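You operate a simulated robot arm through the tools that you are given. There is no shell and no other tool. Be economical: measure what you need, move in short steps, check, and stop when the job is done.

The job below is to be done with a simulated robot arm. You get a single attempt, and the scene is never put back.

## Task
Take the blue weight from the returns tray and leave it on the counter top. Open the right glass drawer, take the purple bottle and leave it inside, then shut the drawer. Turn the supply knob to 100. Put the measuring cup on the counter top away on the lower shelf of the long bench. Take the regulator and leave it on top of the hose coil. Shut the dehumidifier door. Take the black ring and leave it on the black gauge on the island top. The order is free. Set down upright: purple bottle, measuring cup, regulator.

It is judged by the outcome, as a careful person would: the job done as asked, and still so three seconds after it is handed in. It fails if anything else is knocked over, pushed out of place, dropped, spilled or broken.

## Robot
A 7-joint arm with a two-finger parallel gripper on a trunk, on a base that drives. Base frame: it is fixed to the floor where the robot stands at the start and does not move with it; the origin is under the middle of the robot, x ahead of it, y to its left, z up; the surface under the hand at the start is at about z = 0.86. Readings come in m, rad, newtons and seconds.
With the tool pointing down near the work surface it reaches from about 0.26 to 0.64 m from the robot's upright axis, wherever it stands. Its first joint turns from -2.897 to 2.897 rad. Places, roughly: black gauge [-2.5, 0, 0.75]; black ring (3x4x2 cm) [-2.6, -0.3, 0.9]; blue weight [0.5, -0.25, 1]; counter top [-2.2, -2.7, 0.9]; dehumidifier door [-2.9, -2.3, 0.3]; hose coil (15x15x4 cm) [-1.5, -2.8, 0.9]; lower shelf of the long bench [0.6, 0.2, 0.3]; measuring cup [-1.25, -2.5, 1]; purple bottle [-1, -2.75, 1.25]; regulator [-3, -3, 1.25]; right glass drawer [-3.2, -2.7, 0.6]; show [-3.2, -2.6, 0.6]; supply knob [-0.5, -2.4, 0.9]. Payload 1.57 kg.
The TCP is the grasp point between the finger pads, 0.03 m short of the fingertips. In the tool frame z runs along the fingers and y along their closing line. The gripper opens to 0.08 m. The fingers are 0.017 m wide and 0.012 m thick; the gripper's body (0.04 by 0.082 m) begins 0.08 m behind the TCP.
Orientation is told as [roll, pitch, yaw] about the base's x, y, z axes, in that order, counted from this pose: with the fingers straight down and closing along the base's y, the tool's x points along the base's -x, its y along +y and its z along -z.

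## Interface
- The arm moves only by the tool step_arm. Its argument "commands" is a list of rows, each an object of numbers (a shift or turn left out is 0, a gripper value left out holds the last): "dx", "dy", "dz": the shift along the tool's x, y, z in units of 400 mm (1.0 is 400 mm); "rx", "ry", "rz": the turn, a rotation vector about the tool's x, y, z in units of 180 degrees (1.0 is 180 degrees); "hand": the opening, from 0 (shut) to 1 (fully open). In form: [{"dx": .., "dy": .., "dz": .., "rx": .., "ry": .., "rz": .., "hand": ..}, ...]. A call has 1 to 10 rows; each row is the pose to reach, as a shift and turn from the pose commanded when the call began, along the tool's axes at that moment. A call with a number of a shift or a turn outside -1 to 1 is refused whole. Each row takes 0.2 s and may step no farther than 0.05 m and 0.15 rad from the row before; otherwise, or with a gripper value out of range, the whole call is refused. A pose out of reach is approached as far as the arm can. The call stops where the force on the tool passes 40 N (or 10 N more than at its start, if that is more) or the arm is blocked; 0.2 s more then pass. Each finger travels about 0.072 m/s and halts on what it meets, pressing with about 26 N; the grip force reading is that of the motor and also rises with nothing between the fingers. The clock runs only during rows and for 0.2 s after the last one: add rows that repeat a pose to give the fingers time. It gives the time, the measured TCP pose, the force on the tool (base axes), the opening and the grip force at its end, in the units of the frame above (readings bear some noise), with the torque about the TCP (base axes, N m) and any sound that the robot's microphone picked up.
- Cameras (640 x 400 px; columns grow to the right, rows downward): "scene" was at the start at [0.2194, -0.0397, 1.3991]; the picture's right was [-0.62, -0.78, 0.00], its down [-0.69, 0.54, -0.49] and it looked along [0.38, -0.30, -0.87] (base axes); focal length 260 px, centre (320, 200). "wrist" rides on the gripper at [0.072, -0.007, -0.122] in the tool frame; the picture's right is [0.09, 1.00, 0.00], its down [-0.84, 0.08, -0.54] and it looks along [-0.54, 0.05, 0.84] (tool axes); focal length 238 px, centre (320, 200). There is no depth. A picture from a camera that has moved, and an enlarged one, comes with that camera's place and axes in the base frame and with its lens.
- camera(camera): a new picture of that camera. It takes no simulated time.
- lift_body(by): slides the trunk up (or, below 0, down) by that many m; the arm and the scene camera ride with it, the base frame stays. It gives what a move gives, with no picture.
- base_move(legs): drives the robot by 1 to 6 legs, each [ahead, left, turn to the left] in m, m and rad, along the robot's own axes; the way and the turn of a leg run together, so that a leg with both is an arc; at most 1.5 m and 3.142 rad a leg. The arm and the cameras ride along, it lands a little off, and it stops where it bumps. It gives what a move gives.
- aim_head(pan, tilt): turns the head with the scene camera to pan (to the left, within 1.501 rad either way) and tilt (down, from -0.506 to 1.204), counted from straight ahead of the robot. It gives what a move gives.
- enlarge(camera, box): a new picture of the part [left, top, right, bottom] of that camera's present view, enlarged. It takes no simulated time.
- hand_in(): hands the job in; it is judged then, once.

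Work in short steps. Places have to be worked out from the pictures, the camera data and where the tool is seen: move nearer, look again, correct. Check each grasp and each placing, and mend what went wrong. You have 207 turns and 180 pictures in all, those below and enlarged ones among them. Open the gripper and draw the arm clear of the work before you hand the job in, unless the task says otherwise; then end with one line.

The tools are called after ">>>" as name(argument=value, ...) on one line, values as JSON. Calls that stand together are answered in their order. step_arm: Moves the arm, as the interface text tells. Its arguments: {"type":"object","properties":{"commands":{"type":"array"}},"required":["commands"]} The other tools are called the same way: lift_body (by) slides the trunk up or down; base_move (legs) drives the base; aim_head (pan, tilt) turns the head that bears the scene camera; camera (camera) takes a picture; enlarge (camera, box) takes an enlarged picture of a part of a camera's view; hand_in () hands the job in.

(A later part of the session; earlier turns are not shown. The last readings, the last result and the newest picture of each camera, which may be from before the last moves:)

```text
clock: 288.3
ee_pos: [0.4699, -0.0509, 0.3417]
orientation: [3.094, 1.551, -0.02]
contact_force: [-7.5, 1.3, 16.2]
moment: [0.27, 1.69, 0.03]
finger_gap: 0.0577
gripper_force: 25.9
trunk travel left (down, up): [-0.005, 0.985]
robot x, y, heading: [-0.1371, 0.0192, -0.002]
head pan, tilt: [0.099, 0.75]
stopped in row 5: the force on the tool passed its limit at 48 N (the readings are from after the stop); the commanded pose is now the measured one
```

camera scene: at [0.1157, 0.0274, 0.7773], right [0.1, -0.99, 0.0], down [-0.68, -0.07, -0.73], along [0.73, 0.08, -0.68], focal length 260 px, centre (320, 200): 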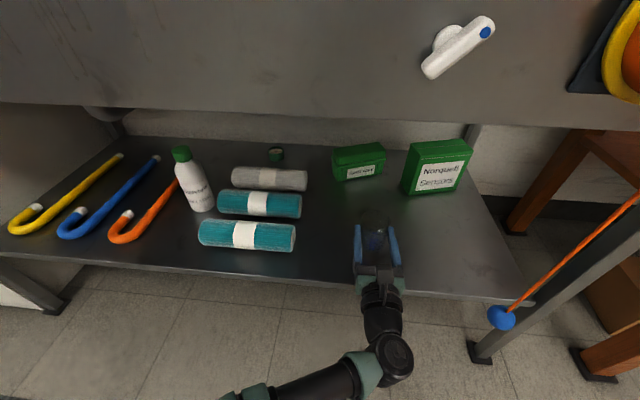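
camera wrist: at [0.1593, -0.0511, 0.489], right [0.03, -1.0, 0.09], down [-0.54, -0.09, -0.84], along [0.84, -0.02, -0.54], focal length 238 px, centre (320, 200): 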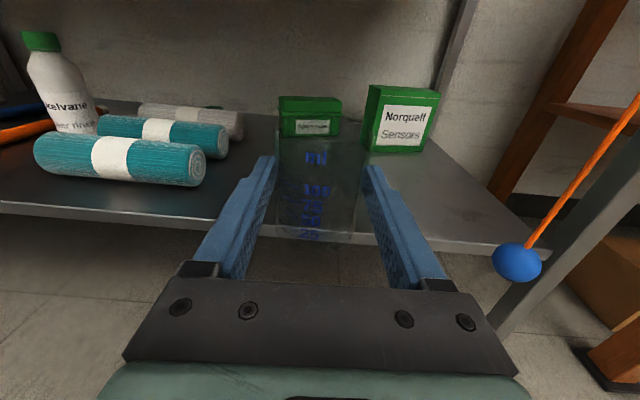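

The contact torque suggests the hand's underside near the shelf edge touched (8 cm behind the TCP). Raise slightly and inspect.

>>> step_arm(commands=[{"dx": 0.012}])

>>> enlarge(camera="scene", box=[320, 200, 440, 320])

>>> enlarge(camera="wrist", box=[220, 90, 420, 290])

```text
clock: 288.7
ee_pos: [0.4684, -0.0493, 0.3425]
orientation: [-3.056, 1.562, 0.118]
contact_force: [-0.1, -1.3, 0.2]
moment: [0.03, 0.0, -0.01]
finger_gap: 0.0577
gripper_force: 26.0
trunk travel left (down, up): [-0.005, 0.985]
robot x, y, heading: [-0.1361, 0.0166, 0.005]
head pan, tilt: [0.099, 0.75]
```

```text
3.33 times, centred on (380, 260) of scene
camera zoom: at [0.1156, 0.0274, 0.7769], right [0.1, -0.99, 0.0], down [-0.68, -0.07, -0.73], along [0.73, 0.08, -0.68], focal length 867 px, centre (120, 0)
```

zoom: 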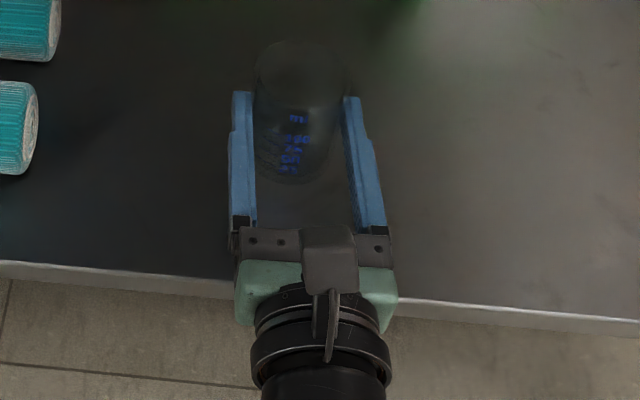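

```text
2.00 times, centred on (320, 190) of wrist
camera zoom: at [0.3476, -0.0483, 0.4122], right [0.03, -1.0, 0.09], down [-0.53, -0.09, -0.84], along [0.85, -0.02, -0.53], focal length 477 px, centre (320, 220)
```

zoom: 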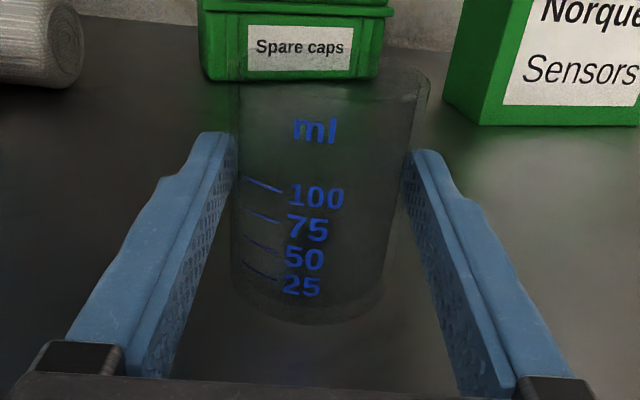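

The hand's underside catches the shelf edge (x≈0.386). Move back 2.7 cm so the palm is clear (cup still 2.5 cm inside), then lower.

>>> step_arm(commands=[{"dx": 0.015}, {"dx": 0.015, "dz": -0.035}, {"dx": 0.015, "dz": -0.065}, {"dx": -0.005, "dz": -0.065}, {"dx": -0.015, "dz": -0.065}, {"dx": -0.025, "dz": -0.065}])

```text
clock: 290.1
ee_pos: [0.4432, -0.0507, 0.3369]
orientation: [3.14, 1.548, 0.029]
contact_force: [2.5, -2.4, 17.8]
moment: [-0.09, -0.51, -0.11]
finger_gap: 0.0584
gripper_force: 26.0
trunk travel left (down, up): [-0.005, 0.985]
robot x, y, heading: [-0.1327, 0.0178, 0.0]
head pan, tilt: [0.099, 0.75]
```

Now the contact point is under the cup itself. Ease, open, and withdraw straight back.

>>> step_arm(commands=[{"dx": 0.004}, {"dx": 0.004, "hand": 0.8}, {"dx": 0.004, "hand": 1.0}, {"dx": 0.004, "hand": 1.0}, {"dx": 0.004, "hand": 1.0}])

>>> step_arm(commands=[{"dz": -0.06}, {"dz": -0.16}, {"dz": -0.27}, {"dz": -0.38}])

>>> camera(camera="wrist")

>>> enlarge(camera="scene", box=[280, 160, 480, 320])

```text
clock: 291.3
ee_pos: [0.4429, -0.0513, 0.3345]
orientation: [-3.13, 1.559, 0.043]
contact_force: [0.5, 0.3, 0.7]
moment: [0.0, 0.0, -0.01]
finger_gap: 0.08
gripper_force: 0.0
trunk travel left (down, up): [-0.005, 0.985]
robot x, y, heading: [-0.1322, 0.0167, 0.002]
head pan, tilt: [0.099, 0.75]
```

```text
clock: 292.3
ee_pos: [0.2925, -0.054, 0.3389]
orientation: [3.119, 1.558, 0.008]
contact_force: [-0.4, -0.6, -0.2]
moment: [-0.01, -0.01, 0.0]
finger_gap: 0.0803
gripper_force: 0.0
out of reach, approached as far as the arm can: row 4
trunk travel left (down, up): [-0.005, 0.985]
robot x, y, heading: [-0.1371, 0.018, 0.006]
head pan, tilt: [0.099, 0.75]
```

```text
43 pictures are left
camera wrist: at [0.1711, -0.0529, 0.4087], right [0.03, -1.0, 0.09], down [-0.53, -0.09, -0.84], along [0.85, -0.02, -0.53], focal length 238 px, centre (320, 200)
```

wrist: 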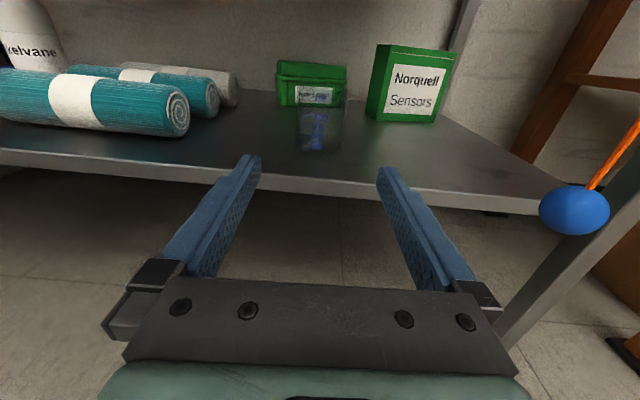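

```text
2.50 times, centred on (380, 240) of scene
camera zoom: at [0.1156, 0.0274, 0.7773], right [0.1, -0.99, 0.0], down [-0.68, -0.07, -0.73], along [0.73, 0.08, -0.68], focal length 650 px, centre (170, 100)
```

zoom: 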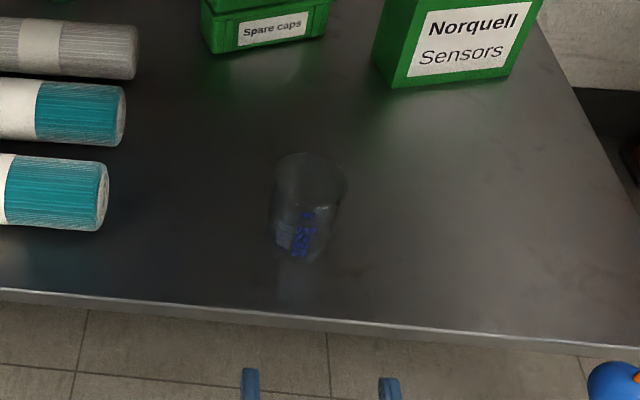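

Cup stands well on the shelf. Next the supply knob: back off, raise the trunk, and drive to face it.

>>> base_move(legs=[[-0.4, 0, 0]])

>>> lift_body(by=0.4)

>>> lift_body(by=0.2)

>>> base_move(legs=[[0, 0, -1.575], [1.5, 0, 0], [0.1, 0, 0]])

>>> aim_head(pan=0.0, tilt=0.45)

>>> camera(camera="scene")

```text
clock: 294.8
ee_pos: [-0.1039, -0.0525, 0.3383]
orientation: [-3.137, 1.558, 0.048]
contact_force: [0.7, -1.2, 0.1]
moment: [-0.03, -0.01, 0.02]
finger_gap: 0.0803
gripper_force: 0.1
trunk travel left (down, up): [-0.005, 0.985]
robot x, y, heading: [-0.5308, 0.015, 0.01]
head pan, tilt: [0.099, 0.75]
```

```text
clock: 298.6
ee_pos: [-0.1044, -0.0536, 0.7388]
orientation: [-3.137, 1.559, 0.047]
contact_force: [0.1, -0.1, 0.6]
moment: [0.01, -0.01, 0.02]
finger_gap: 0.0801
gripper_force: 0.0
trunk travel left (down, up): [-0.405, 0.585]
robot x, y, heading: [-0.5336, 0.012, 0.012]
head pan, tilt: [0.099, 0.75]
```

```text
clock: 300.8
ee_pos: [-0.1035, -0.0537, 0.9391]
orientation: [-3.135, 1.559, 0.049]
contact_force: [0.3, -0.1, 1.5]
moment: [-0.03, 0.03, 0.01]
finger_gap: 0.08
gripper_force: 0.0
trunk travel left (down, up): [-0.605, 0.385]
robot x, y, heading: [-0.5346, 0.0162, 0.014]
head pan, tilt: [0.099, 0.75]
```

```text
clock: 312.7
ee_pos: [-0.5729, -2.002, 0.9385]
orientation: [-3.131, 1.562, -1.529]
contact_force: [0.2, -0.3, 0.4]
moment: [0.01, -0.01, -0.02]
finger_gap: 0.0802
gripper_force: 0.2
trunk travel left (down, up): [-0.605, 0.385]
robot x, y, heading: [-0.5021, -1.5718, -1.568]
head pan, tilt: [0.099, 0.75]
```

```text
clock: 313.5
ee_pos: [-0.5743, -2.002, 0.9392]
orientation: [-3.139, 1.559, -1.534]
contact_force: [-0.2, -0.1, -0.1]
moment: [-0.01, -0.02, 0.0]
finger_gap: 0.08
gripper_force: 0.1
trunk travel left (down, up): [-0.605, 0.385]
robot x, y, heading: [-0.5025, -1.5752, -1.564]
head pan, tilt: [0.0, 0.45]
```

```text
41 pictures are left
camera scene: at [-0.5041, -1.834, 1.4037], right [-1.0, -0.01, 0.0], down [0.0, 0.44, -0.9], along [0.01, -0.9, -0.44], focal length 260 px, centre (320, 200)
```

scene: 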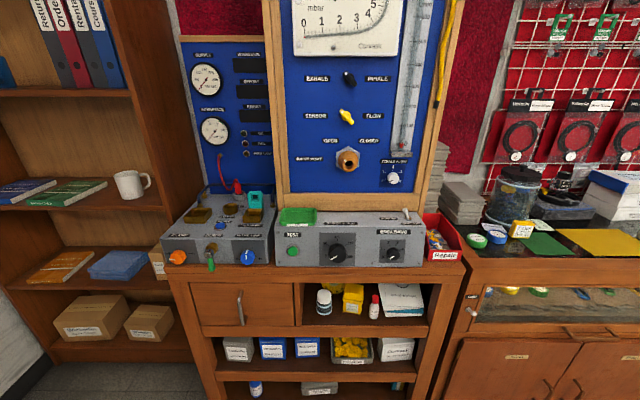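

Enlarge the knob with both cameras to locate it and read the pointer.

>>> enlarge(camera="scene", box=[290, 220, 390, 282])

>>> camera(camera="wrist")

```text
6.40 times, centred on (340, 251) of scene
camera zoom: at [-0.5041, -1.834, 1.4037], right [-1.0, -0.01, 0.0], down [0.0, 0.44, -0.9], along [0.01, -0.9, -0.44], focal length 1664 px, centre (192, -126)
```

zoom: 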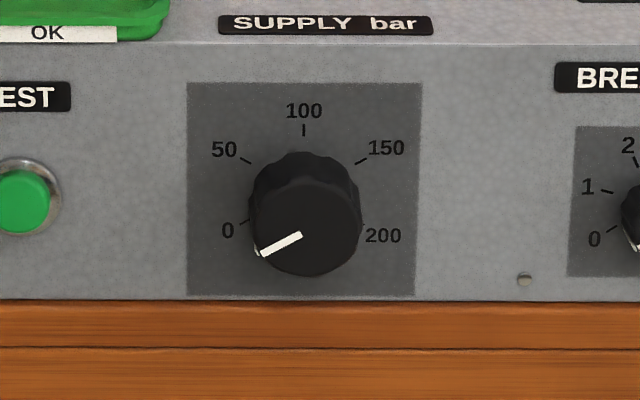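

```text
39 pictures are left
camera wrist: at [-0.5707, -1.8796, 1.0086], right [-1.0, -0.03, 0.09], down [-0.09, 0.53, -0.84], along [-0.02, -0.85, -0.53], focal length 238 px, centre (320, 200)
```

wrist: 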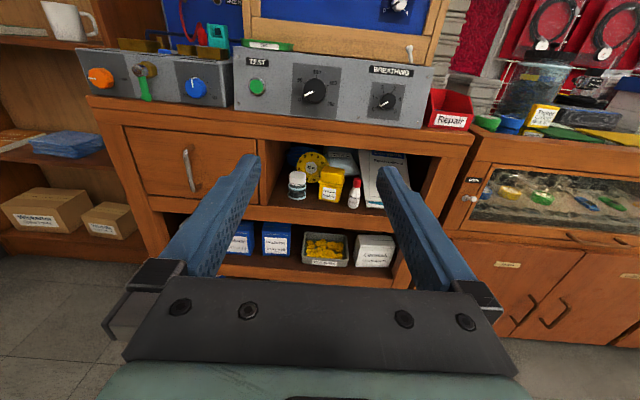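

Knob face centre ≈[-0.547,-2.44,0.931], ~5 cm dia; pointer at 0 (≈−112° from 100). I'll pre-roll the tool −112° so turning it clockwise brings it back to the present roll.

>>> step_arm(commands=[{"rz": -0.045, "dy": -0.03}, {"rz": -0.09, "dy": -0.0675, "dx": -0.02}, {"rz": -0.135, "dy": -0.0675, "dx": -0.02}, {"rz": -0.18, "dy": -0.0675, "dx": -0.02}, {"rz": -0.225, "dy": -0.0675, "dx": -0.02}, {"rz": -0.27, "dy": -0.0675, "dx": -0.02}, {"rz": -0.315, "dy": -0.0675, "dx": -0.02}, {"rz": -0.36, "dy": -0.0675, "dx": -0.02}, {"rz": -0.405, "dy": -0.0675, "dx": -0.02}, {"rz": -0.45, "dy": -0.0675, "dx": -0.02}])

>>> step_arm(commands=[{"rz": -0.045}, {"rz": -0.09}, {"rz": -0.135}, {"rz": -0.17}])

>>> base_move(legs=[[0.3, 0, 0]])

>>> camera(camera="wrist")

>>> camera(camera="scene")

```text
clock: 315.7
ee_pos: [-0.5553, -2.0085, 0.9516]
orientation: [1.583, 0.203, -3.105]
contact_force: [-0.5, 0.1, -0.2]
moment: [0.03, 0.02, 0.04]
finger_gap: 0.0798
gripper_force: 0.1
out of reach, approached as far as the arm can: row 1, 2, 3, 4, 5, 6, 7, 8, 9, 10
trunk travel left (down, up): [-0.605, 0.385]
robot x, y, heading: [-0.5053, -1.5717, -1.567]
head pan, tilt: [0.0, 0.45]
```

```text
clock: 316.7
ee_pos: [-0.5528, -2.0078, 0.9528]
orientation: [1.583, -0.379, -3.114]
contact_force: [0.2, -0.4, -1.0]
moment: [0.02, 0.02, 0.02]
finger_gap: 0.0798
gripper_force: 0.1
trunk travel left (down, up): [-0.605, 0.385]
robot x, y, heading: [-0.5016, -1.5713, -1.567]
head pan, tilt: [0.0, 0.45]
```

```text
clock: 318.7
ee_pos: [-0.5519, -2.3041, 0.9523]
orientation: [1.581, -0.375, -3.116]
contact_force: [-0.5, -0.7, -0.1]
moment: [0.02, 0.01, 0.0]
finger_gap: 0.0801
gripper_force: 0.0
trunk travel left (down, up): [-0.605, 0.385]
robot x, y, heading: [-0.5008, -1.8679, -1.569]
head pan, tilt: [0.0, 0.45]
```

```text
38 pictures are left
camera wrist: at [-0.4906, -2.1819, 0.9171], right [0.45, 0.02, 0.89], down [-0.77, 0.52, 0.37], along [-0.46, -0.85, 0.25], focal length 238 px, centre (320, 200)
```

wrist: 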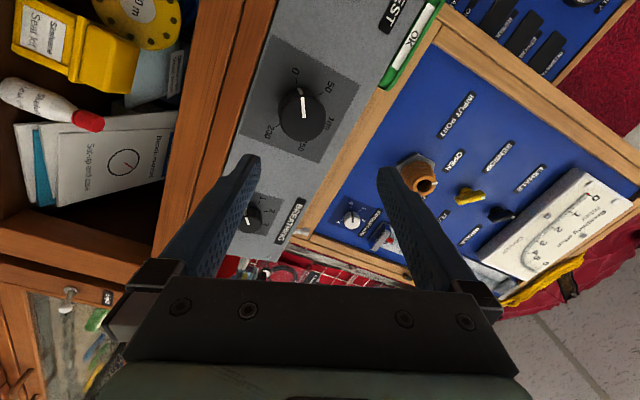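

```text
37 pictures are left
camera scene: at [-0.5033, -2.1307, 1.4036], right [-1.0, 0.0, 0.0], down [0.0, 0.44, -0.9], along [0.0, -0.9, -0.44], focal length 260 px, centre (320, 200)
```

scene: 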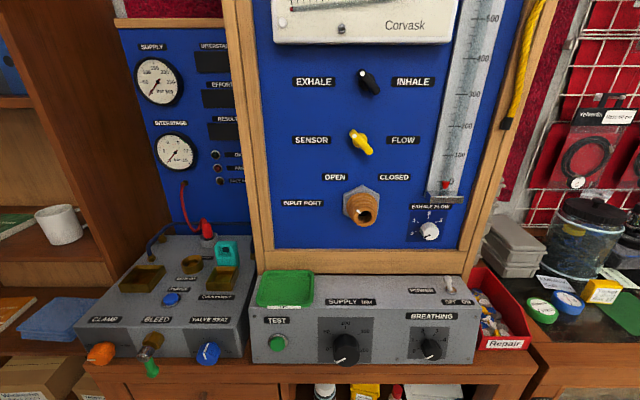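

Refined knob face: [-0.549,-2.455,0.930]. Align and advance partway, then check.

>>> step_arm(commands=[{"dx": 0.02, "dy": -0.0485, "dz": 0.03}, {"dx": 0.02, "dy": -0.0485, "dz": 0.12}, {"dx": 0.018, "dy": -0.0485, "dz": 0.2}])

>>> camera(camera="wrist")

>>> enlarge(camera="scene", box=[280, 300, 420, 400])

```text
clock: 319.5
ee_pos: [-0.5514, -2.385, 0.9326]
orientation: [1.583, -0.377, -3.115]
contact_force: [-0.1, 0.1, 0.5]
moment: [-0.03, 0.0, 0.02]
finger_gap: 0.0799
gripper_force: 0.0
trunk travel left (down, up): [-0.605, 0.385]
robot x, y, heading: [-0.5004, -1.8696, -1.566]
head pan, tilt: [0.0, 0.45]
```

```text
36 pictures are left
camera wrist: at [-0.4883, -2.261, 0.8982], right [0.45, 0.02, 0.89], down [-0.77, 0.52, 0.37], along [-0.46, -0.85, 0.25], focal length 238 px, centre (320, 200)
```

wrist: 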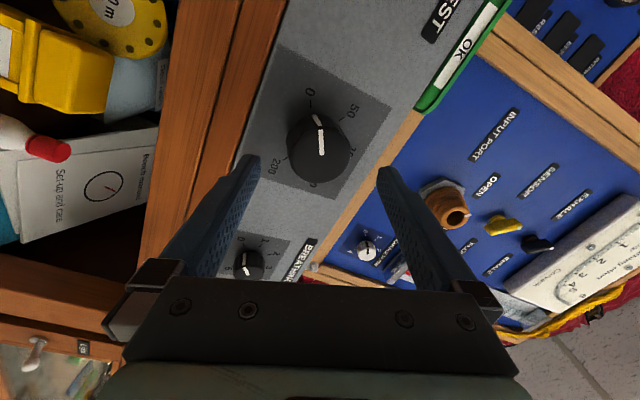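

```text
4.00 times, centred on (350, 350) of scene
camera zoom: at [-0.5034, -2.1303, 1.4037], right [-1.0, 0.0, 0.0], down [0.0, 0.44, -0.9], along [0.0, -0.9, -0.44], focal length 1040 px, centre (200, -400)
```

zoom: 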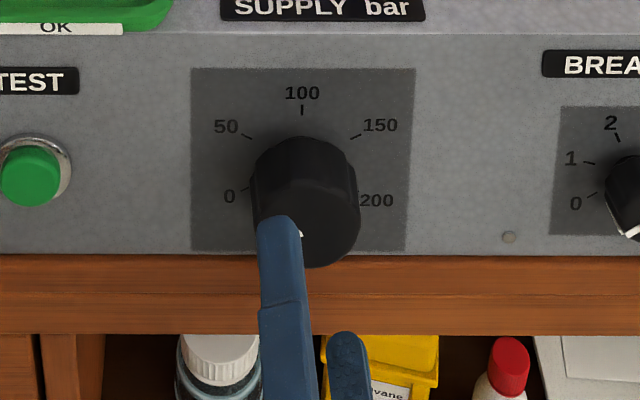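

Knob is centred between the fingers. Advance 6 cm and close.

>>> step_arm(commands=[{"dz": 0.06, "dx": 0.004}, {"dz": 0.12, "dx": 0.004}, {"dz": 0.15, "dx": 0.004}])

>>> step_arm(commands=[{"hand": 0.7}, {"hand": 0.4}, {"hand": 0.4}, {"hand": 0.4}])

>>> camera(camera="wrist")

```text
clock: 320.3
ee_pos: [-0.549, -2.4356, 0.9286]
orientation: [1.572, -0.378, -3.113]
contact_force: [4.2, 22.7, 4.5]
moment: [0.9, -0.2, -0.09]
finger_gap: 0.0739
gripper_force: 0.0
trunk travel left (down, up): [-0.605, 0.385]
robot x, y, heading: [-0.5021, -1.8685, -1.568]
head pan, tilt: [0.0, 0.45]
stopped in row 3: the force on the tool passed its limit at 49 N (the readings are from after the stop); the commanded pose is now the measured one
```

```text
clock: 321.3
ee_pos: [-0.5476, -2.4363, 0.9321]
orientation: [1.579, -0.376, -3.115]
contact_force: [0.0, 5.9, 10.4]
moment: [0.48, -0.04, -0.13]
finger_gap: 0.0557
gripper_force: 45.0
trunk travel left (down, up): [-0.605, 0.385]
robot x, y, heading: [-0.5008, -1.8673, -1.568]
head pan, tilt: [0.0, 0.45]
```

```text
34 pictures are left
camera wrist: at [-0.4856, -2.3146, 0.8972], right [0.45, 0.02, 0.89], down [-0.77, 0.52, 0.38], along [-0.46, -0.85, 0.25], focal length 238 px, centre (320, 200)
```

wrist: 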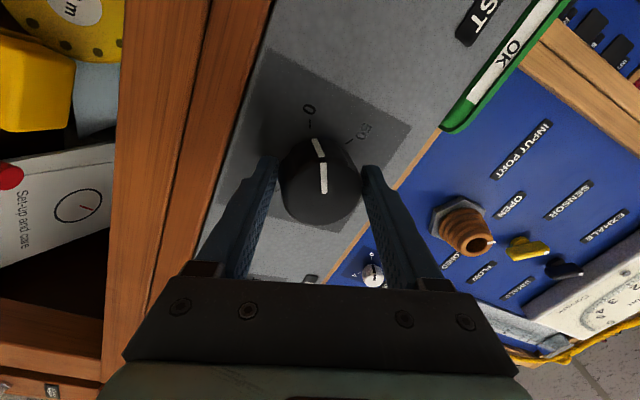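

Gripped; the pointer still at 0. Back off 2 mm from the panel and begin turning clockwise.

>>> step_arm(commands=[{"dz": -0.006, "dy": 0.004}, {"dz": -0.006, "dy": 0.004, "rz": 0.04}, {"dz": -0.006, "dy": 0.004, "rz": 0.08}, {"dz": -0.006, "dy": 0.004, "rz": 0.12}, {"dz": -0.006, "dy": 0.004, "rz": 0.16}, {"dz": -0.006, "dy": 0.004, "rz": 0.2}, {"dz": -0.006, "dy": 0.004, "rz": 0.24}, {"dz": -0.006, "dy": 0.004, "rz": 0.28}])

>>> enlarge(camera="scene", box=[280, 300, 420, 400])

```text
clock: 323.1
ee_pos: [-0.5465, -2.4348, 0.9338]
orientation: [1.582, 0.504, -3.106]
contact_force: [-0.3, -4.9, 25.3]
moment: [0.85, 0.19, -0.65]
finger_gap: 0.0552
gripper_force: 44.3
trunk travel left (down, up): [-0.605, 0.385]
robot x, y, heading: [-0.5016, -1.8722, -1.563]
head pan, tilt: [0.0, 0.45]
```

```text
4.00 times, centred on (350, 350) of scene
camera zoom: at [-0.5031, -2.1278, 1.4043], right [-1.0, 0.0, 0.0], down [0.0, 0.43, -0.9], along [0.0, -0.9, -0.43], focal length 1040 px, centre (200, -400)
```

zoom: 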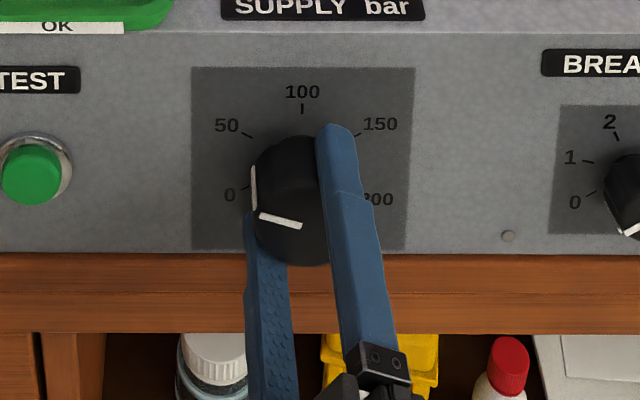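

Turning works (pointer ≈ −78°). Relieve the upward force by raising 3 mm and continue turning.

>>> step_arm(commands=[{"dx": 0.0035, "dy": 0.0066}, {"dx": 0.0035, "dy": 0.0066, "rz": 0.04}, {"dx": 0.0035, "dy": 0.0066, "rz": 0.08}, {"dx": 0.0035, "dy": 0.0066, "rz": 0.12}, {"dx": 0.0035, "dy": 0.0066, "rz": 0.16}, {"dx": 0.0035, "dy": 0.0066, "rz": 0.2}, {"dx": 0.0035, "dy": 0.0066, "rz": 0.24}, {"dx": 0.0035, "dy": 0.0066, "rz": 0.28}])

>>> enlarge(camera="scene", box=[280, 300, 420, 400])

```text
clock: 324.9
ee_pos: [-0.5496, -2.4344, 0.9348]
orientation: [1.593, 1.387, -3.094]
contact_force: [-11.0, -0.1, 11.5]
moment: [0.06, -0.13, 0.36]
finger_gap: 0.0509
gripper_force: 45.2
trunk travel left (down, up): [-0.605, 0.385]
robot x, y, heading: [-0.5013, -1.8712, -1.566]
head pan, tilt: [0.0, 0.45]
```

```text
4.00 times, centred on (350, 350) of scene
camera zoom: at [-0.5045, -2.1284, 1.404], right [-1.0, 0.0, 0.0], down [0.0, 0.43, -0.9], along [0.0, -0.9, -0.43], focal length 1040 px, centre (200, -400)
```

zoom: 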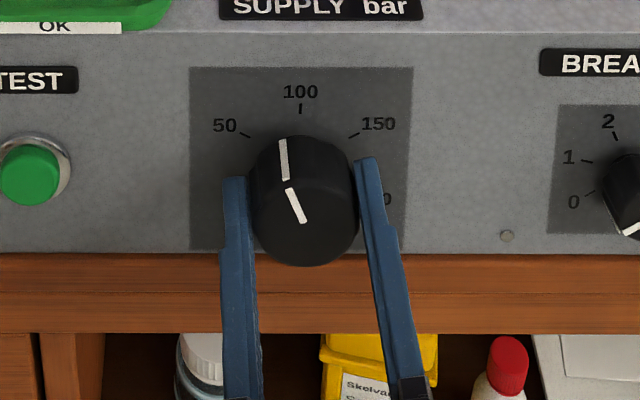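

Pointer now ≈ −15° from 100. Turn another ~14°.

>>> step_arm(commands=[{"rz": 0.03}, {"rz": 0.055}, {"rz": 0.078}])

>>> enlarge(camera="scene", box=[300, 310, 400, 385])

```text
clock: 325.7
ee_pos: [-0.55, -2.435, 0.9339]
orientation: [-1.595, 1.512, 0.001]
contact_force: [-9.7, 0.5, 5.4]
moment: [-0.69, 0.41, -2.22]
finger_gap: 0.0518
gripper_force: 44.7
trunk travel left (down, up): [-0.605, 0.385]
robot x, y, heading: [-0.5018, -1.8645, -1.57]
head pan, tilt: [0.0, 0.45]
```

```text
5.33 times, centred on (350, 348) of scene
camera zoom: at [-0.5043, -2.1292, 1.4038], right [-1.0, 0.0, 0.0], down [0.0, 0.43, -0.9], along [0.0, -0.9, -0.43], focal length 1387 px, centre (160, -587)
```

zoom: 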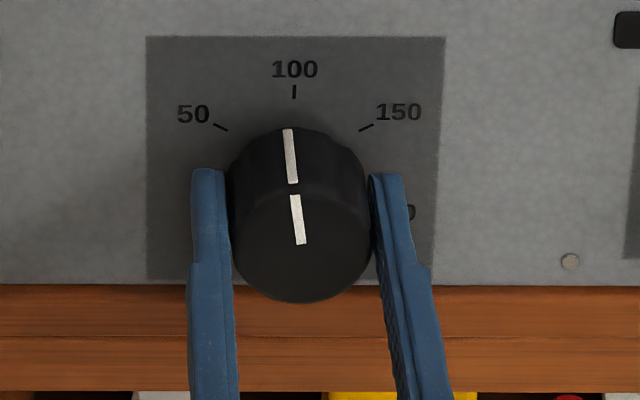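

About 5° short. Turn slightly more.

>>> step_arm(commands=[{"rz": 0.015}, {"rz": 0.027}])

>>> enlarge(camera="scene", box=[300, 310, 400, 385])

```text
clock: 326.3
ee_pos: [-0.5494, -2.4339, 0.9337]
orientation: [-1.582, 1.428, 0.014]
contact_force: [-11.5, 4.8, 3.2]
moment: [-0.42, 0.41, -2.22]
finger_gap: 0.0524
gripper_force: 45.1
trunk travel left (down, up): [-0.605, 0.385]
robot x, y, heading: [-0.5011, -1.8669, -1.567]
head pan, tilt: [0.0, 0.45]
```

```text
5.33 times, centred on (350, 348) of scene
camera zoom: at [-0.5045, -2.1286, 1.404], right [-1.0, 0.0, 0.0], down [0.0, 0.43, -0.9], along [0.0, -0.9, -0.43], focal length 1387 px, centre (160, -587)
```

zoom: 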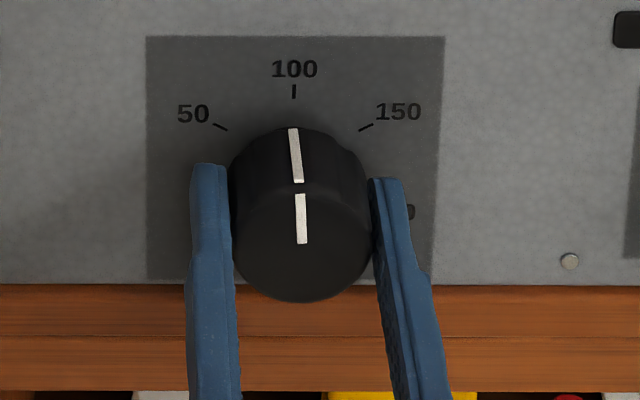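

Pointer lines up with 100. Release and withdraw; then verify.

>>> step_arm(commands=[{"hand": 0.8}, {"hand": 1.0}, {"hand": 1.0}, {"dz": -0.06}, {"dz": -0.15}, {"dz": -0.22}])

>>> enlarge(camera="scene", box=[300, 310, 400, 385])

```text
clock: 327.7
ee_pos: [-0.5485, -2.3464, 0.9327]
orientation: [-1.589, 1.426, 0.013]
contact_force: [-0.1, -0.5, 0.1]
moment: [0.01, 0.01, 0.01]
finger_gap: 0.08
gripper_force: 0.1
trunk travel left (down, up): [-0.605, 0.385]
robot x, y, heading: [-0.5015, -1.8702, -1.564]
head pan, tilt: [0.0, 0.45]
```

```text
5.33 times, centred on (350, 348) of scene
camera zoom: at [-0.5031, -2.1295, 1.4038], right [-1.0, 0.0, 0.0], down [0.0, 0.43, -0.9], along [0.0, -0.9, -0.44], focal length 1387 px, centre (160, -587)
```

zoom: 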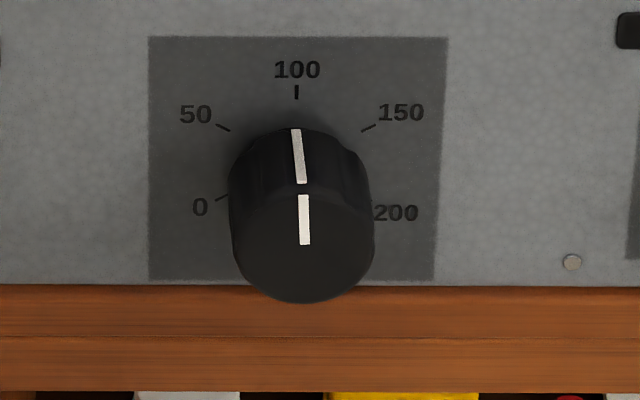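

Knob reads 100. Last task: the black ring and gauge on the island. Drive there and turn to face +y.

>>> base_move(legs=[[-0.35, 0, 0], [0, -1.0, 0], [0, -1.0, 0]])

>>> base_move(legs=[[0, 0, 1.57], [0, 0, 1.57]])

>>> aim_head(pan=0.0, tilt=0.5)

>>> camera(camera="scene")

```text
clock: 339.6
ee_pos: [-2.5474, -2.0146, 0.9325]
orientation: [-1.583, 1.429, 0.018]
contact_force: [0.1, 0.0, -1.1]
moment: [-0.01, 0.0, -0.01]
finger_gap: 0.0798
gripper_force: 0.1
trunk travel left (down, up): [-0.605, 0.385]
robot x, y, heading: [-2.4993, -1.5351, -1.566]
head pan, tilt: [0.0, 0.45]
```

```text
clock: 347.6
ee_pos: [-2.4649, -1.0571, 0.9323]
orientation: [-1.584, 1.428, -3.1]
contact_force: [0.0, -0.3, -0.5]
moment: [0.0, 0.01, 0.01]
finger_gap: 0.0799
gripper_force: 0.1
trunk travel left (down, up): [-0.605, 0.385]
robot x, y, heading: [-2.5025, -1.5371, 1.597]
head pan, tilt: [0.0, 0.45]
```

```text
clock: 348.3
ee_pos: [-2.4638, -1.0565, 0.9328]
orientation: [-1.583, 1.429, -3.101]
contact_force: [-0.1, -0.1, 0.1]
moment: [-0.04, -0.01, 0.02]
finger_gap: 0.0804
gripper_force: 0.0
trunk travel left (down, up): [-0.605, 0.385]
robot x, y, heading: [-2.4979, -1.5355, 1.596]
head pan, tilt: [0.0, 0.499]
```

```text
28 pictures are left
camera scene: at [-2.5103, -1.2749, 1.3993], right [1.0, 0.03, 0.0], down [0.01, -0.48, -0.88], along [-0.02, 0.88, -0.48], focal length 260 px, centre (320, 200)
```

scene: 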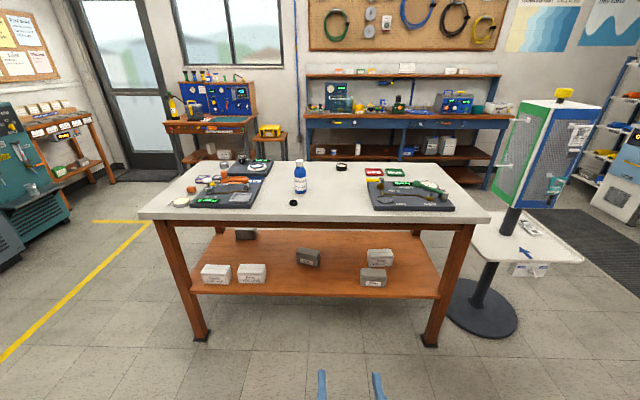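

Enlarge the island top to identify ring and black gauge.

>>> enlarge(camera="scene", box=[170, 145, 470, 225])

>>> enlarge(camera="scene", box=[275, 150, 365, 215])

```text
2.13 times, centred on (320, 185) of scene
camera zoom: at [-2.5103, -1.2749, 1.3993], right [1.0, 0.03, 0.0], down [0.01, -0.48, -0.88], along [-0.02, 0.88, -0.48], focal length 555 px, centre (320, 232)
```

zoom: 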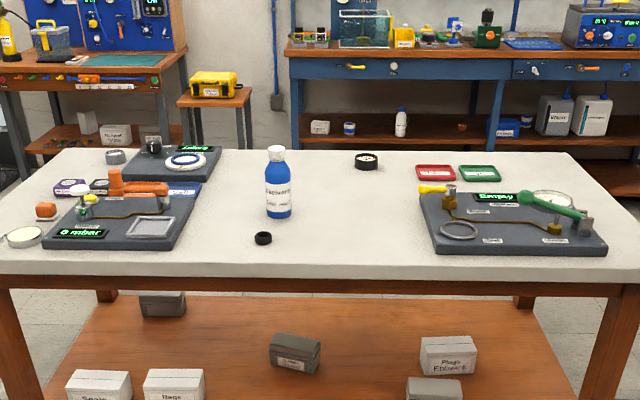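

```text
6.15 times, centred on (320, 182) of scene
camera zoom: at [-2.5103, -1.2749, 1.3993], right [1.0, 0.03, 0.0], down [0.01, -0.48, -0.88], along [-0.02, 0.88, -0.48], focal length 1600 px, centre (320, 308)
```

zoom: 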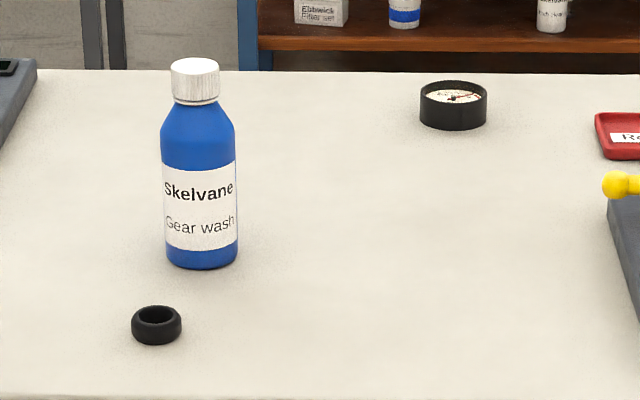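

Ring ≈[-2.64,-0.335], dial gauge ≈[-2.42,0.06] near the island's far side, too far from here. I'll pick the ring tool-down from this side and carry it round to the north side. First point the tool down.

>>> step_arm(commands=[{"rz": -0.045}, {"rz": -0.045, "dx": 0.1}, {"rz": -0.045, "dx": 0.2}])

>>> step_arm(commands=[{"ry": -0.045}, {"ry": -0.09}, {"ry": -0.135}, {"ry": -0.18}, {"ry": -0.225}, {"ry": -0.27}, {"ry": -0.315}, {"ry": -0.36}, {"ry": -0.405}, {"ry": -0.45}])

>>> step_arm(commands=[{"ry": -0.045, "hand": 0.7}, {"ry": -0.047, "hand": 0.7}])

>>> base_move(legs=[[0.62, 0.08, -0.026]])

>>> camera(camera="wrist")

```text
clock: 349.1
ee_pos: [-2.4538, -1.0559, 1.012]
orientation: [-2.479, 1.568, 2.287]
contact_force: [-0.2, 0.1, -0.1]
moment: [0.0, 0.02, 0.03]
finger_gap: 0.0801
gripper_force: 0.1
trunk travel left (down, up): [-0.605, 0.385]
robot x, y, heading: [-2.5006, -1.5396, 1.594]
head pan, tilt: [0.0, 0.499]
```

```text
clock: 351.3
ee_pos: [-2.4527, -1.0581, 1.0118]
orientation: [-0.001, 0.155, -1.521]
contact_force: [0.0, -0.1, 0.1]
moment: [0.01, -0.01, -0.02]
finger_gap: 0.0799
gripper_force: 0.0
trunk travel left (down, up): [-0.605, 0.385]
robot x, y, heading: [-2.4991, -1.535, 1.596]
head pan, tilt: [0.0, 0.499]
```

```text
clock: 351.9
ee_pos: [-2.4532, -1.0571, 1.0126]
orientation: [0.0, 0.009, -1.519]
contact_force: [-0.5, -0.4, 0.0]
moment: [-0.01, -0.03, 0.01]
finger_gap: 0.0563
gripper_force: 0.0
trunk travel left (down, up): [-0.605, 0.385]
robot x, y, heading: [-2.4965, -1.536, 1.598]
head pan, tilt: [0.0, 0.499]
```

```text
clock: 355.4
ee_pos: [-2.5281, -0.4417, 1.0128]
orientation: [0.001, 0.011, -1.547]
contact_force: [0.4, -0.9, 0.0]
moment: [-0.02, -0.01, 0.03]
finger_gap: 0.0558
gripper_force: 0.0
trunk travel left (down, up): [-0.605, 0.385]
robot x, y, heading: [-2.5941, -0.921, 1.571]
head pan, tilt: [0.0, 0.499]
```

```text
25 pictures are left
camera wrist: at [-2.5348, -0.3728, 1.1338], right [0.99, 0.12, 0.0], down [0.1, -0.84, 0.53], along [0.06, -0.53, -0.85], focal length 238 px, centre (320, 200)
```

wrist: 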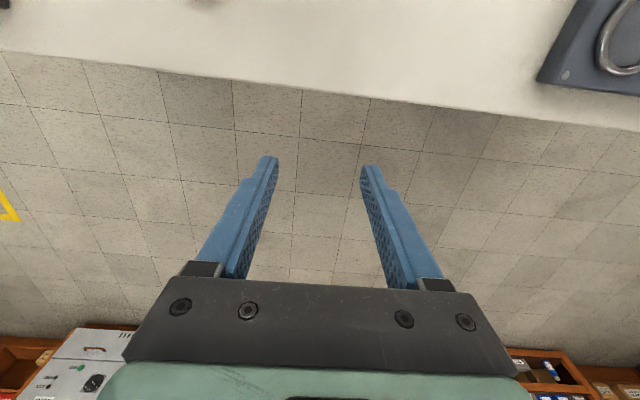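

Wrist camera looks backward from ahead here, so use the head camera to re-measure the ring and gauge.

>>> aim_head(pan=0.1, tilt=0.75)

>>> camera(camera="scene")

```text
clock: 356.1
ee_pos: [-2.527, -0.4423, 1.0119]
orientation: [-0.001, 0.011, -1.546]
contact_force: [0.4, 0.1, -1.0]
moment: [-0.01, 0.0, 0.02]
finger_gap: 0.056
gripper_force: 0.1
trunk travel left (down, up): [-0.605, 0.385]
robot x, y, heading: [-2.5862, -0.9172, 1.569]
head pan, tilt: [0.099, 0.75]
```

```text
24 pictures are left
camera scene: at [-2.599, -0.6667, 1.3774], right [1.0, 0.1, 0.0], down [0.07, -0.68, -0.73], along [-0.07, 0.73, -0.68], focal length 260 px, centre (320, 200)
```

scene: 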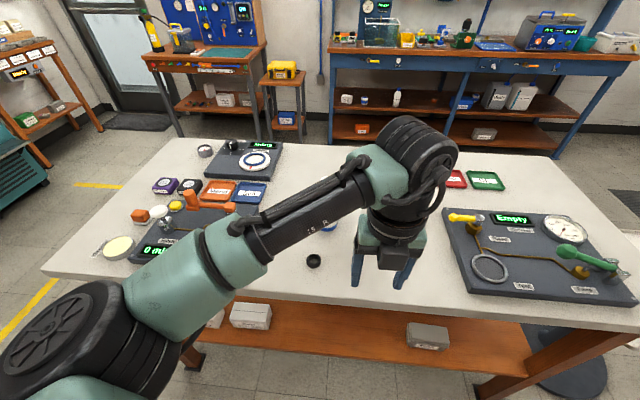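

Ring triangulates to [-2.646,-0.325,0.864]; table ≈0.855. The camera side would crowd the blue bottle (~[-2.62,-0.22]), so I'll roll the tool −180° back to camera-toward-robot.

>>> step_arm(commands=[{"rz": -0.045}, {"rz": -0.09}, {"rz": -0.135}, {"rz": -0.18}, {"rz": -0.225}, {"rz": -0.27}, {"rz": -0.315}, {"rz": -0.36}, {"rz": -0.405}, {"rz": -0.45}])

>>> step_arm(commands=[{"rz": -0.045}, {"rz": -0.09}, {"rz": -0.135}, {"rz": -0.18}, {"rz": -0.225}, {"rz": -0.27}, {"rz": -0.315}, {"rz": -0.36}, {"rz": -0.405}, {"rz": -0.45}])

>>> step_arm(commands=[{"rz": -0.045}, {"rz": -0.09}, {"rz": -0.1, "ry": 0.003}])

>>> camera(camera="wrist")

```text
clock: 358.3
ee_pos: [-2.5287, -0.4415, 1.0115]
orientation: [0.009, 0.002, -0.129]
contact_force: [0.6, 0.5, 0.8]
moment: [-0.03, -0.02, 0.02]
finger_gap: 0.0563
gripper_force: 0.1
trunk travel left (down, up): [-0.605, 0.385]
robot x, y, heading: [-2.5867, -0.9214, 1.57]
head pan, tilt: [0.099, 0.75]
```

```text
clock: 360.5
ee_pos: [-2.5276, -0.4426, 1.0118]
orientation: [0.003, -0.011, 1.283]
contact_force: [0.2, -0.3, 1.5]
moment: [-0.03, 0.01, -0.03]
finger_gap: 0.0561
gripper_force: 0.1
trunk travel left (down, up): [-0.605, 0.385]
robot x, y, heading: [-2.5884, -0.9213, 1.565]
head pan, tilt: [0.099, 0.75]
```

```text
clock: 361.3
ee_pos: [-2.5278, -0.4412, 1.0123]
orientation: [0.001, -0.001, 1.597]
contact_force: [1.1, 0.1, -1.0]
moment: [-0.01, 0.02, -0.02]
finger_gap: 0.0559
gripper_force: 0.0
trunk travel left (down, up): [-0.605, 0.385]
robot x, y, heading: [-2.5892, -0.9191, 1.568]
head pan, tilt: [0.099, 0.75]
```

```text
23 pictures are left
camera wrist: at [-2.5178, -0.5151, 1.1327], right [-0.99, -0.12, 0.0], down [-0.1, 0.83, 0.54], along [-0.07, 0.54, -0.84], focal length 238 px, centre (320, 200)
```

wrist: 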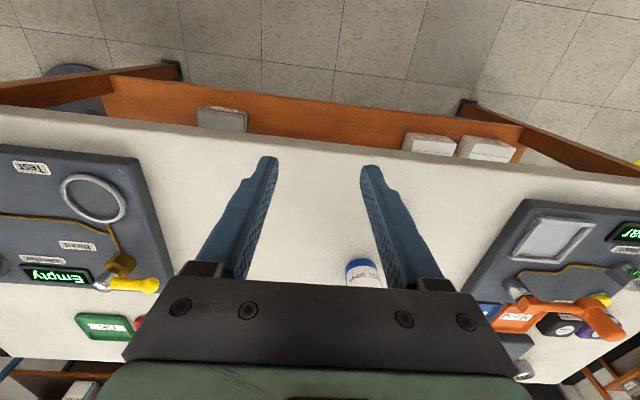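

Good. Move above the ring.

>>> step_arm(commands=[{"dx": -0.08, "dy": 0.075}, {"dx": -0.16, "dy": 0.15}, {"dx": -0.23, "dy": 0.22}, {"dx": -0.298, "dy": 0.2875}])

>>> camera(camera="wrist")

```text
clock: 362.3
ee_pos: [-2.6479, -0.3256, 1.0098]
orientation: [0.002, 0.0, 1.593]
contact_force: [-0.9, 0.1, -0.2]
moment: [0.01, -0.01, 0.04]
finger_gap: 0.056
gripper_force: 0.1
trunk travel left (down, up): [-0.605, 0.385]
robot x, y, heading: [-2.5884, -0.9193, 1.569]
head pan, tilt: [0.099, 0.75]
```

```text
22 pictures are left
camera wrist: at [-2.6374, -0.3984, 1.131], right [-0.99, -0.12, 0.0], down [-0.1, 0.83, 0.54], along [-0.06, 0.54, -0.84], focal length 238 px, centre (320, 200)
```

wrist: 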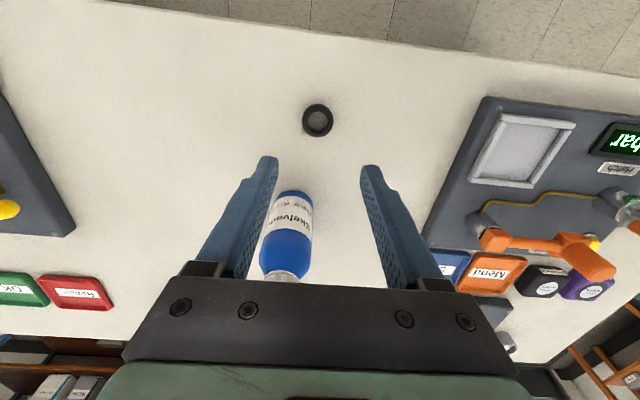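

Ring at [-2.643,-0.330] and bottle clear by ~5 cm. Descend to z≈0.89.

>>> step_arm(commands=[{"dx": 0.009, "dy": -0.0125, "dz": 0.08}, {"dx": 0.009, "dy": -0.0125, "dz": 0.17}, {"dx": 0.009, "dy": -0.0125, "dz": 0.25}, {"dx": 0.009, "dy": -0.0125, "dz": 0.295}])

>>> enlarge(camera="wrist", box=[220, 80, 420, 280])

```text
clock: 363.3
ee_pos: [-2.6416, -0.3288, 0.8938]
orientation: [0.004, -0.003, 1.596]
contact_force: [-0.4, -0.2, 0.3]
moment: [0.03, 0.03, 0.0]
finger_gap: 0.056
gripper_force: 0.0
trunk travel left (down, up): [-0.605, 0.385]
robot x, y, heading: [-2.5868, -0.9221, 1.569]
head pan, tilt: [0.099, 0.75]
```

```text
2.00 times, centred on (320, 180) of wrist
camera zoom: at [-2.6314, -0.4023, 1.0144], right [-0.99, -0.12, 0.0], down [-0.1, 0.83, 0.54], along [-0.07, 0.54, -0.84], focal length 477 px, centre (320, 240)
```

zoom: 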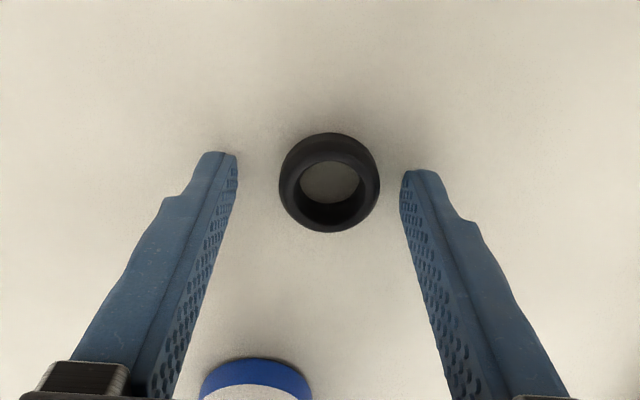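

Nearly centred; nudge, lower 5 mm, and close.

>>> step_arm(commands=[{"dx": -0.012, "dy": 0.01, "dz": 0.006}, {"dx": -0.012, "dy": 0.01, "dz": 0.012}, {"dx": -0.012, "dy": 0.01, "dz": 0.012, "hand": 0.4}, {"dx": -0.012, "dy": 0.01, "dz": 0.012, "hand": 0.2}, {"dx": -0.012, "dy": 0.01, "dz": 0.012, "hand": 0.2}, {"dx": -0.012, "dy": 0.01, "dz": 0.012, "hand": 0.2}])

>>> step_arm(commands=[{"dz": -0.08}, {"dz": -0.18}, {"dz": -0.3}, {"dz": -0.42}, {"dz": -0.5}])

>>> camera(camera="wrist")

```text
clock: 364.7
ee_pos: [-2.6439, -0.3232, 0.8894]
orientation: [0.001, -0.005, 1.593]
contact_force: [7.1, 2.1, 9.2]
moment: [0.02, -0.35, 0.08]
finger_gap: 0.0287
gripper_force: 26.1
trunk travel left (down, up): [-0.605, 0.385]
robot x, y, heading: [-2.5868, -0.9223, 1.572]
head pan, tilt: [0.099, 0.75]
```

```text
clock: 365.9
ee_pos: [-2.6444, -0.3257, 1.0905]
orientation: [0.002, -0.001, 1.597]
contact_force: [-0.2, 0.2, 0.0]
moment: [-0.01, 0.02, -0.03]
finger_gap: 0.0287
gripper_force: 25.9
trunk travel left (down, up): [-0.605, 0.385]
robot x, y, heading: [-2.5888, -0.9202, 1.571]
head pan, tilt: [0.099, 0.75]
```

```text
20 pictures are left
camera wrist: at [-2.6343, -0.3983, 1.2111], right [-0.99, -0.12, 0.0], down [-0.1, 0.83, 0.54], along [-0.07, 0.54, -0.84], focal length 238 px, centre (320, 200)
```

wrist: 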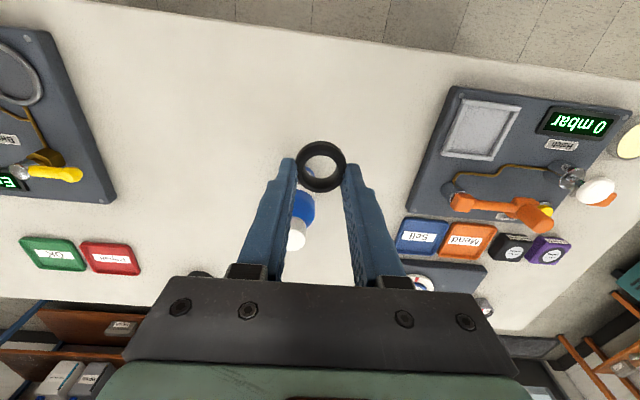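

Ring held. The gauge is near the far edge, so I'll drive round: retract the arm, back off, go east, and turn to face −y.

>>> step_arm(commands=[{"dx": 0.1}, {"dx": 0.2}, {"dx": 0.3}, {"dx": 0.4}])

>>> base_move(legs=[[-0.45, 0, 0], [0, -1.2, 0], [0, -0.9, 0], [0, 0, 1.57], [0, 0, 1.57]])

>>> aim_head(pan=-1.2, tilt=0.5)

>>> camera(camera="scene")

```text
clock: 366.9
ee_pos: [-2.6388, -0.4864, 1.0898]
orientation: [0.002, -0.002, 1.595]
contact_force: [-0.5, -0.6, -0.7]
moment: [0.02, -0.01, 0.01]
finger_gap: 0.0287
gripper_force: 26.0
trunk travel left (down, up): [-0.605, 0.385]
robot x, y, heading: [-2.5924, -0.9187, 1.569]
head pan, tilt: [0.099, 0.75]
```

```text
clock: 387.2
ee_pos: [-0.4719, -1.8252, 1.0896]
orientation: [0.001, -0.002, -1.574]
contact_force: [0.8, 0.3, 0.0]
moment: [-0.01, -0.01, 0.02]
finger_gap: 0.029
gripper_force: 26.5
trunk travel left (down, up): [-0.605, 0.385]
robot x, y, heading: [-0.5097, -1.3896, -1.6]
head pan, tilt: [0.099, 0.75]
```

```text
clock: 388.7
ee_pos: [-0.4728, -1.8264, 1.0887]
orientation: [0.002, -0.003, -1.575]
contact_force: [0.6, 0.2, -0.6]
moment: [-0.03, -0.01, 0.02]
finger_gap: 0.0288
gripper_force: 25.8
trunk travel left (down, up): [-0.605, 0.385]
robot x, y, heading: [-0.5125, -1.3895, -1.603]
head pan, tilt: [-1.201, 0.499]
```

```text
19 pictures are left
camera scene: at [-0.6045, -1.5881, 1.3992], right [-0.34, 0.94, 0.0], down [0.45, 0.16, -0.88], along [-0.83, -0.29, -0.48], focal length 260 px, centre (320, 200)
```

scene: 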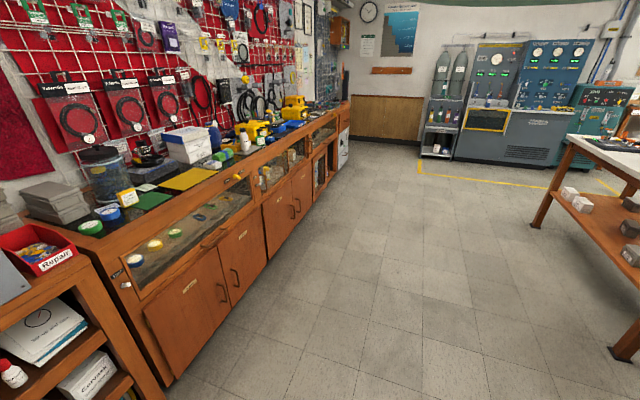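

Counter items look undisturbed. Back up northwards 1.5 m, then look toward the corridor north of the island.

>>> base_move(legs=[[-1.5, 0, 0.03]])

>>> aim_head(pan=-1.5, tilt=0.5)

>>> camera(camera="scene")

```text
clock: 396.0
ee_pos: [-0.4431, -0.3568, 1.0897]
orientation: [0.001, -0.003, -1.534]
contact_force: [0.3, -0.2, 0.6]
moment: [-0.01, -0.01, 0.0]
finger_gap: 0.0287
gripper_force: 25.9
trunk travel left (down, up): [-0.605, 0.385]
robot x, y, heading: [-0.4977, 0.0777, -1.553]
head pan, tilt: [-1.201, 0.499]
```

```text
clock: 396.8
ee_pos: [-0.4423, -0.3565, 1.0896]
orientation: [0.003, 0.0, -1.532]
contact_force: [0.1, 0.2, 0.0]
moment: [0.04, 0.03, 0.02]
finger_gap: 0.0287
gripper_force: 25.5
trunk travel left (down, up): [-0.605, 0.385]
robot x, y, heading: [-0.4993, 0.0778, -1.559]
head pan, tilt: [-1.499, 0.499]
```

```text
18 pictures are left
camera scene: at [-0.5907, -0.0987, 1.3993], right [-0.09, 1.0, 0.0], down [0.48, 0.04, -0.88], along [-0.87, -0.07, -0.48], focal length 260 px, centre (320, 200)
```

scene: 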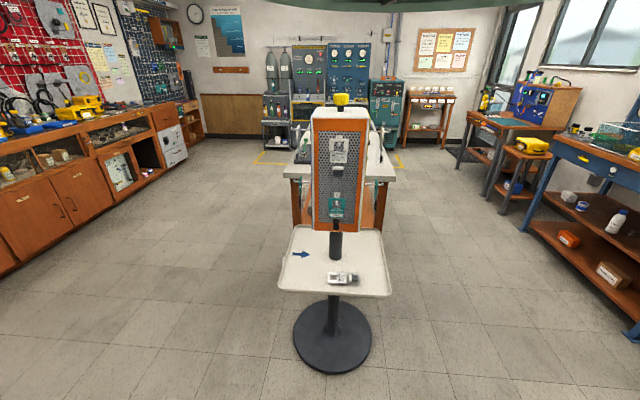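

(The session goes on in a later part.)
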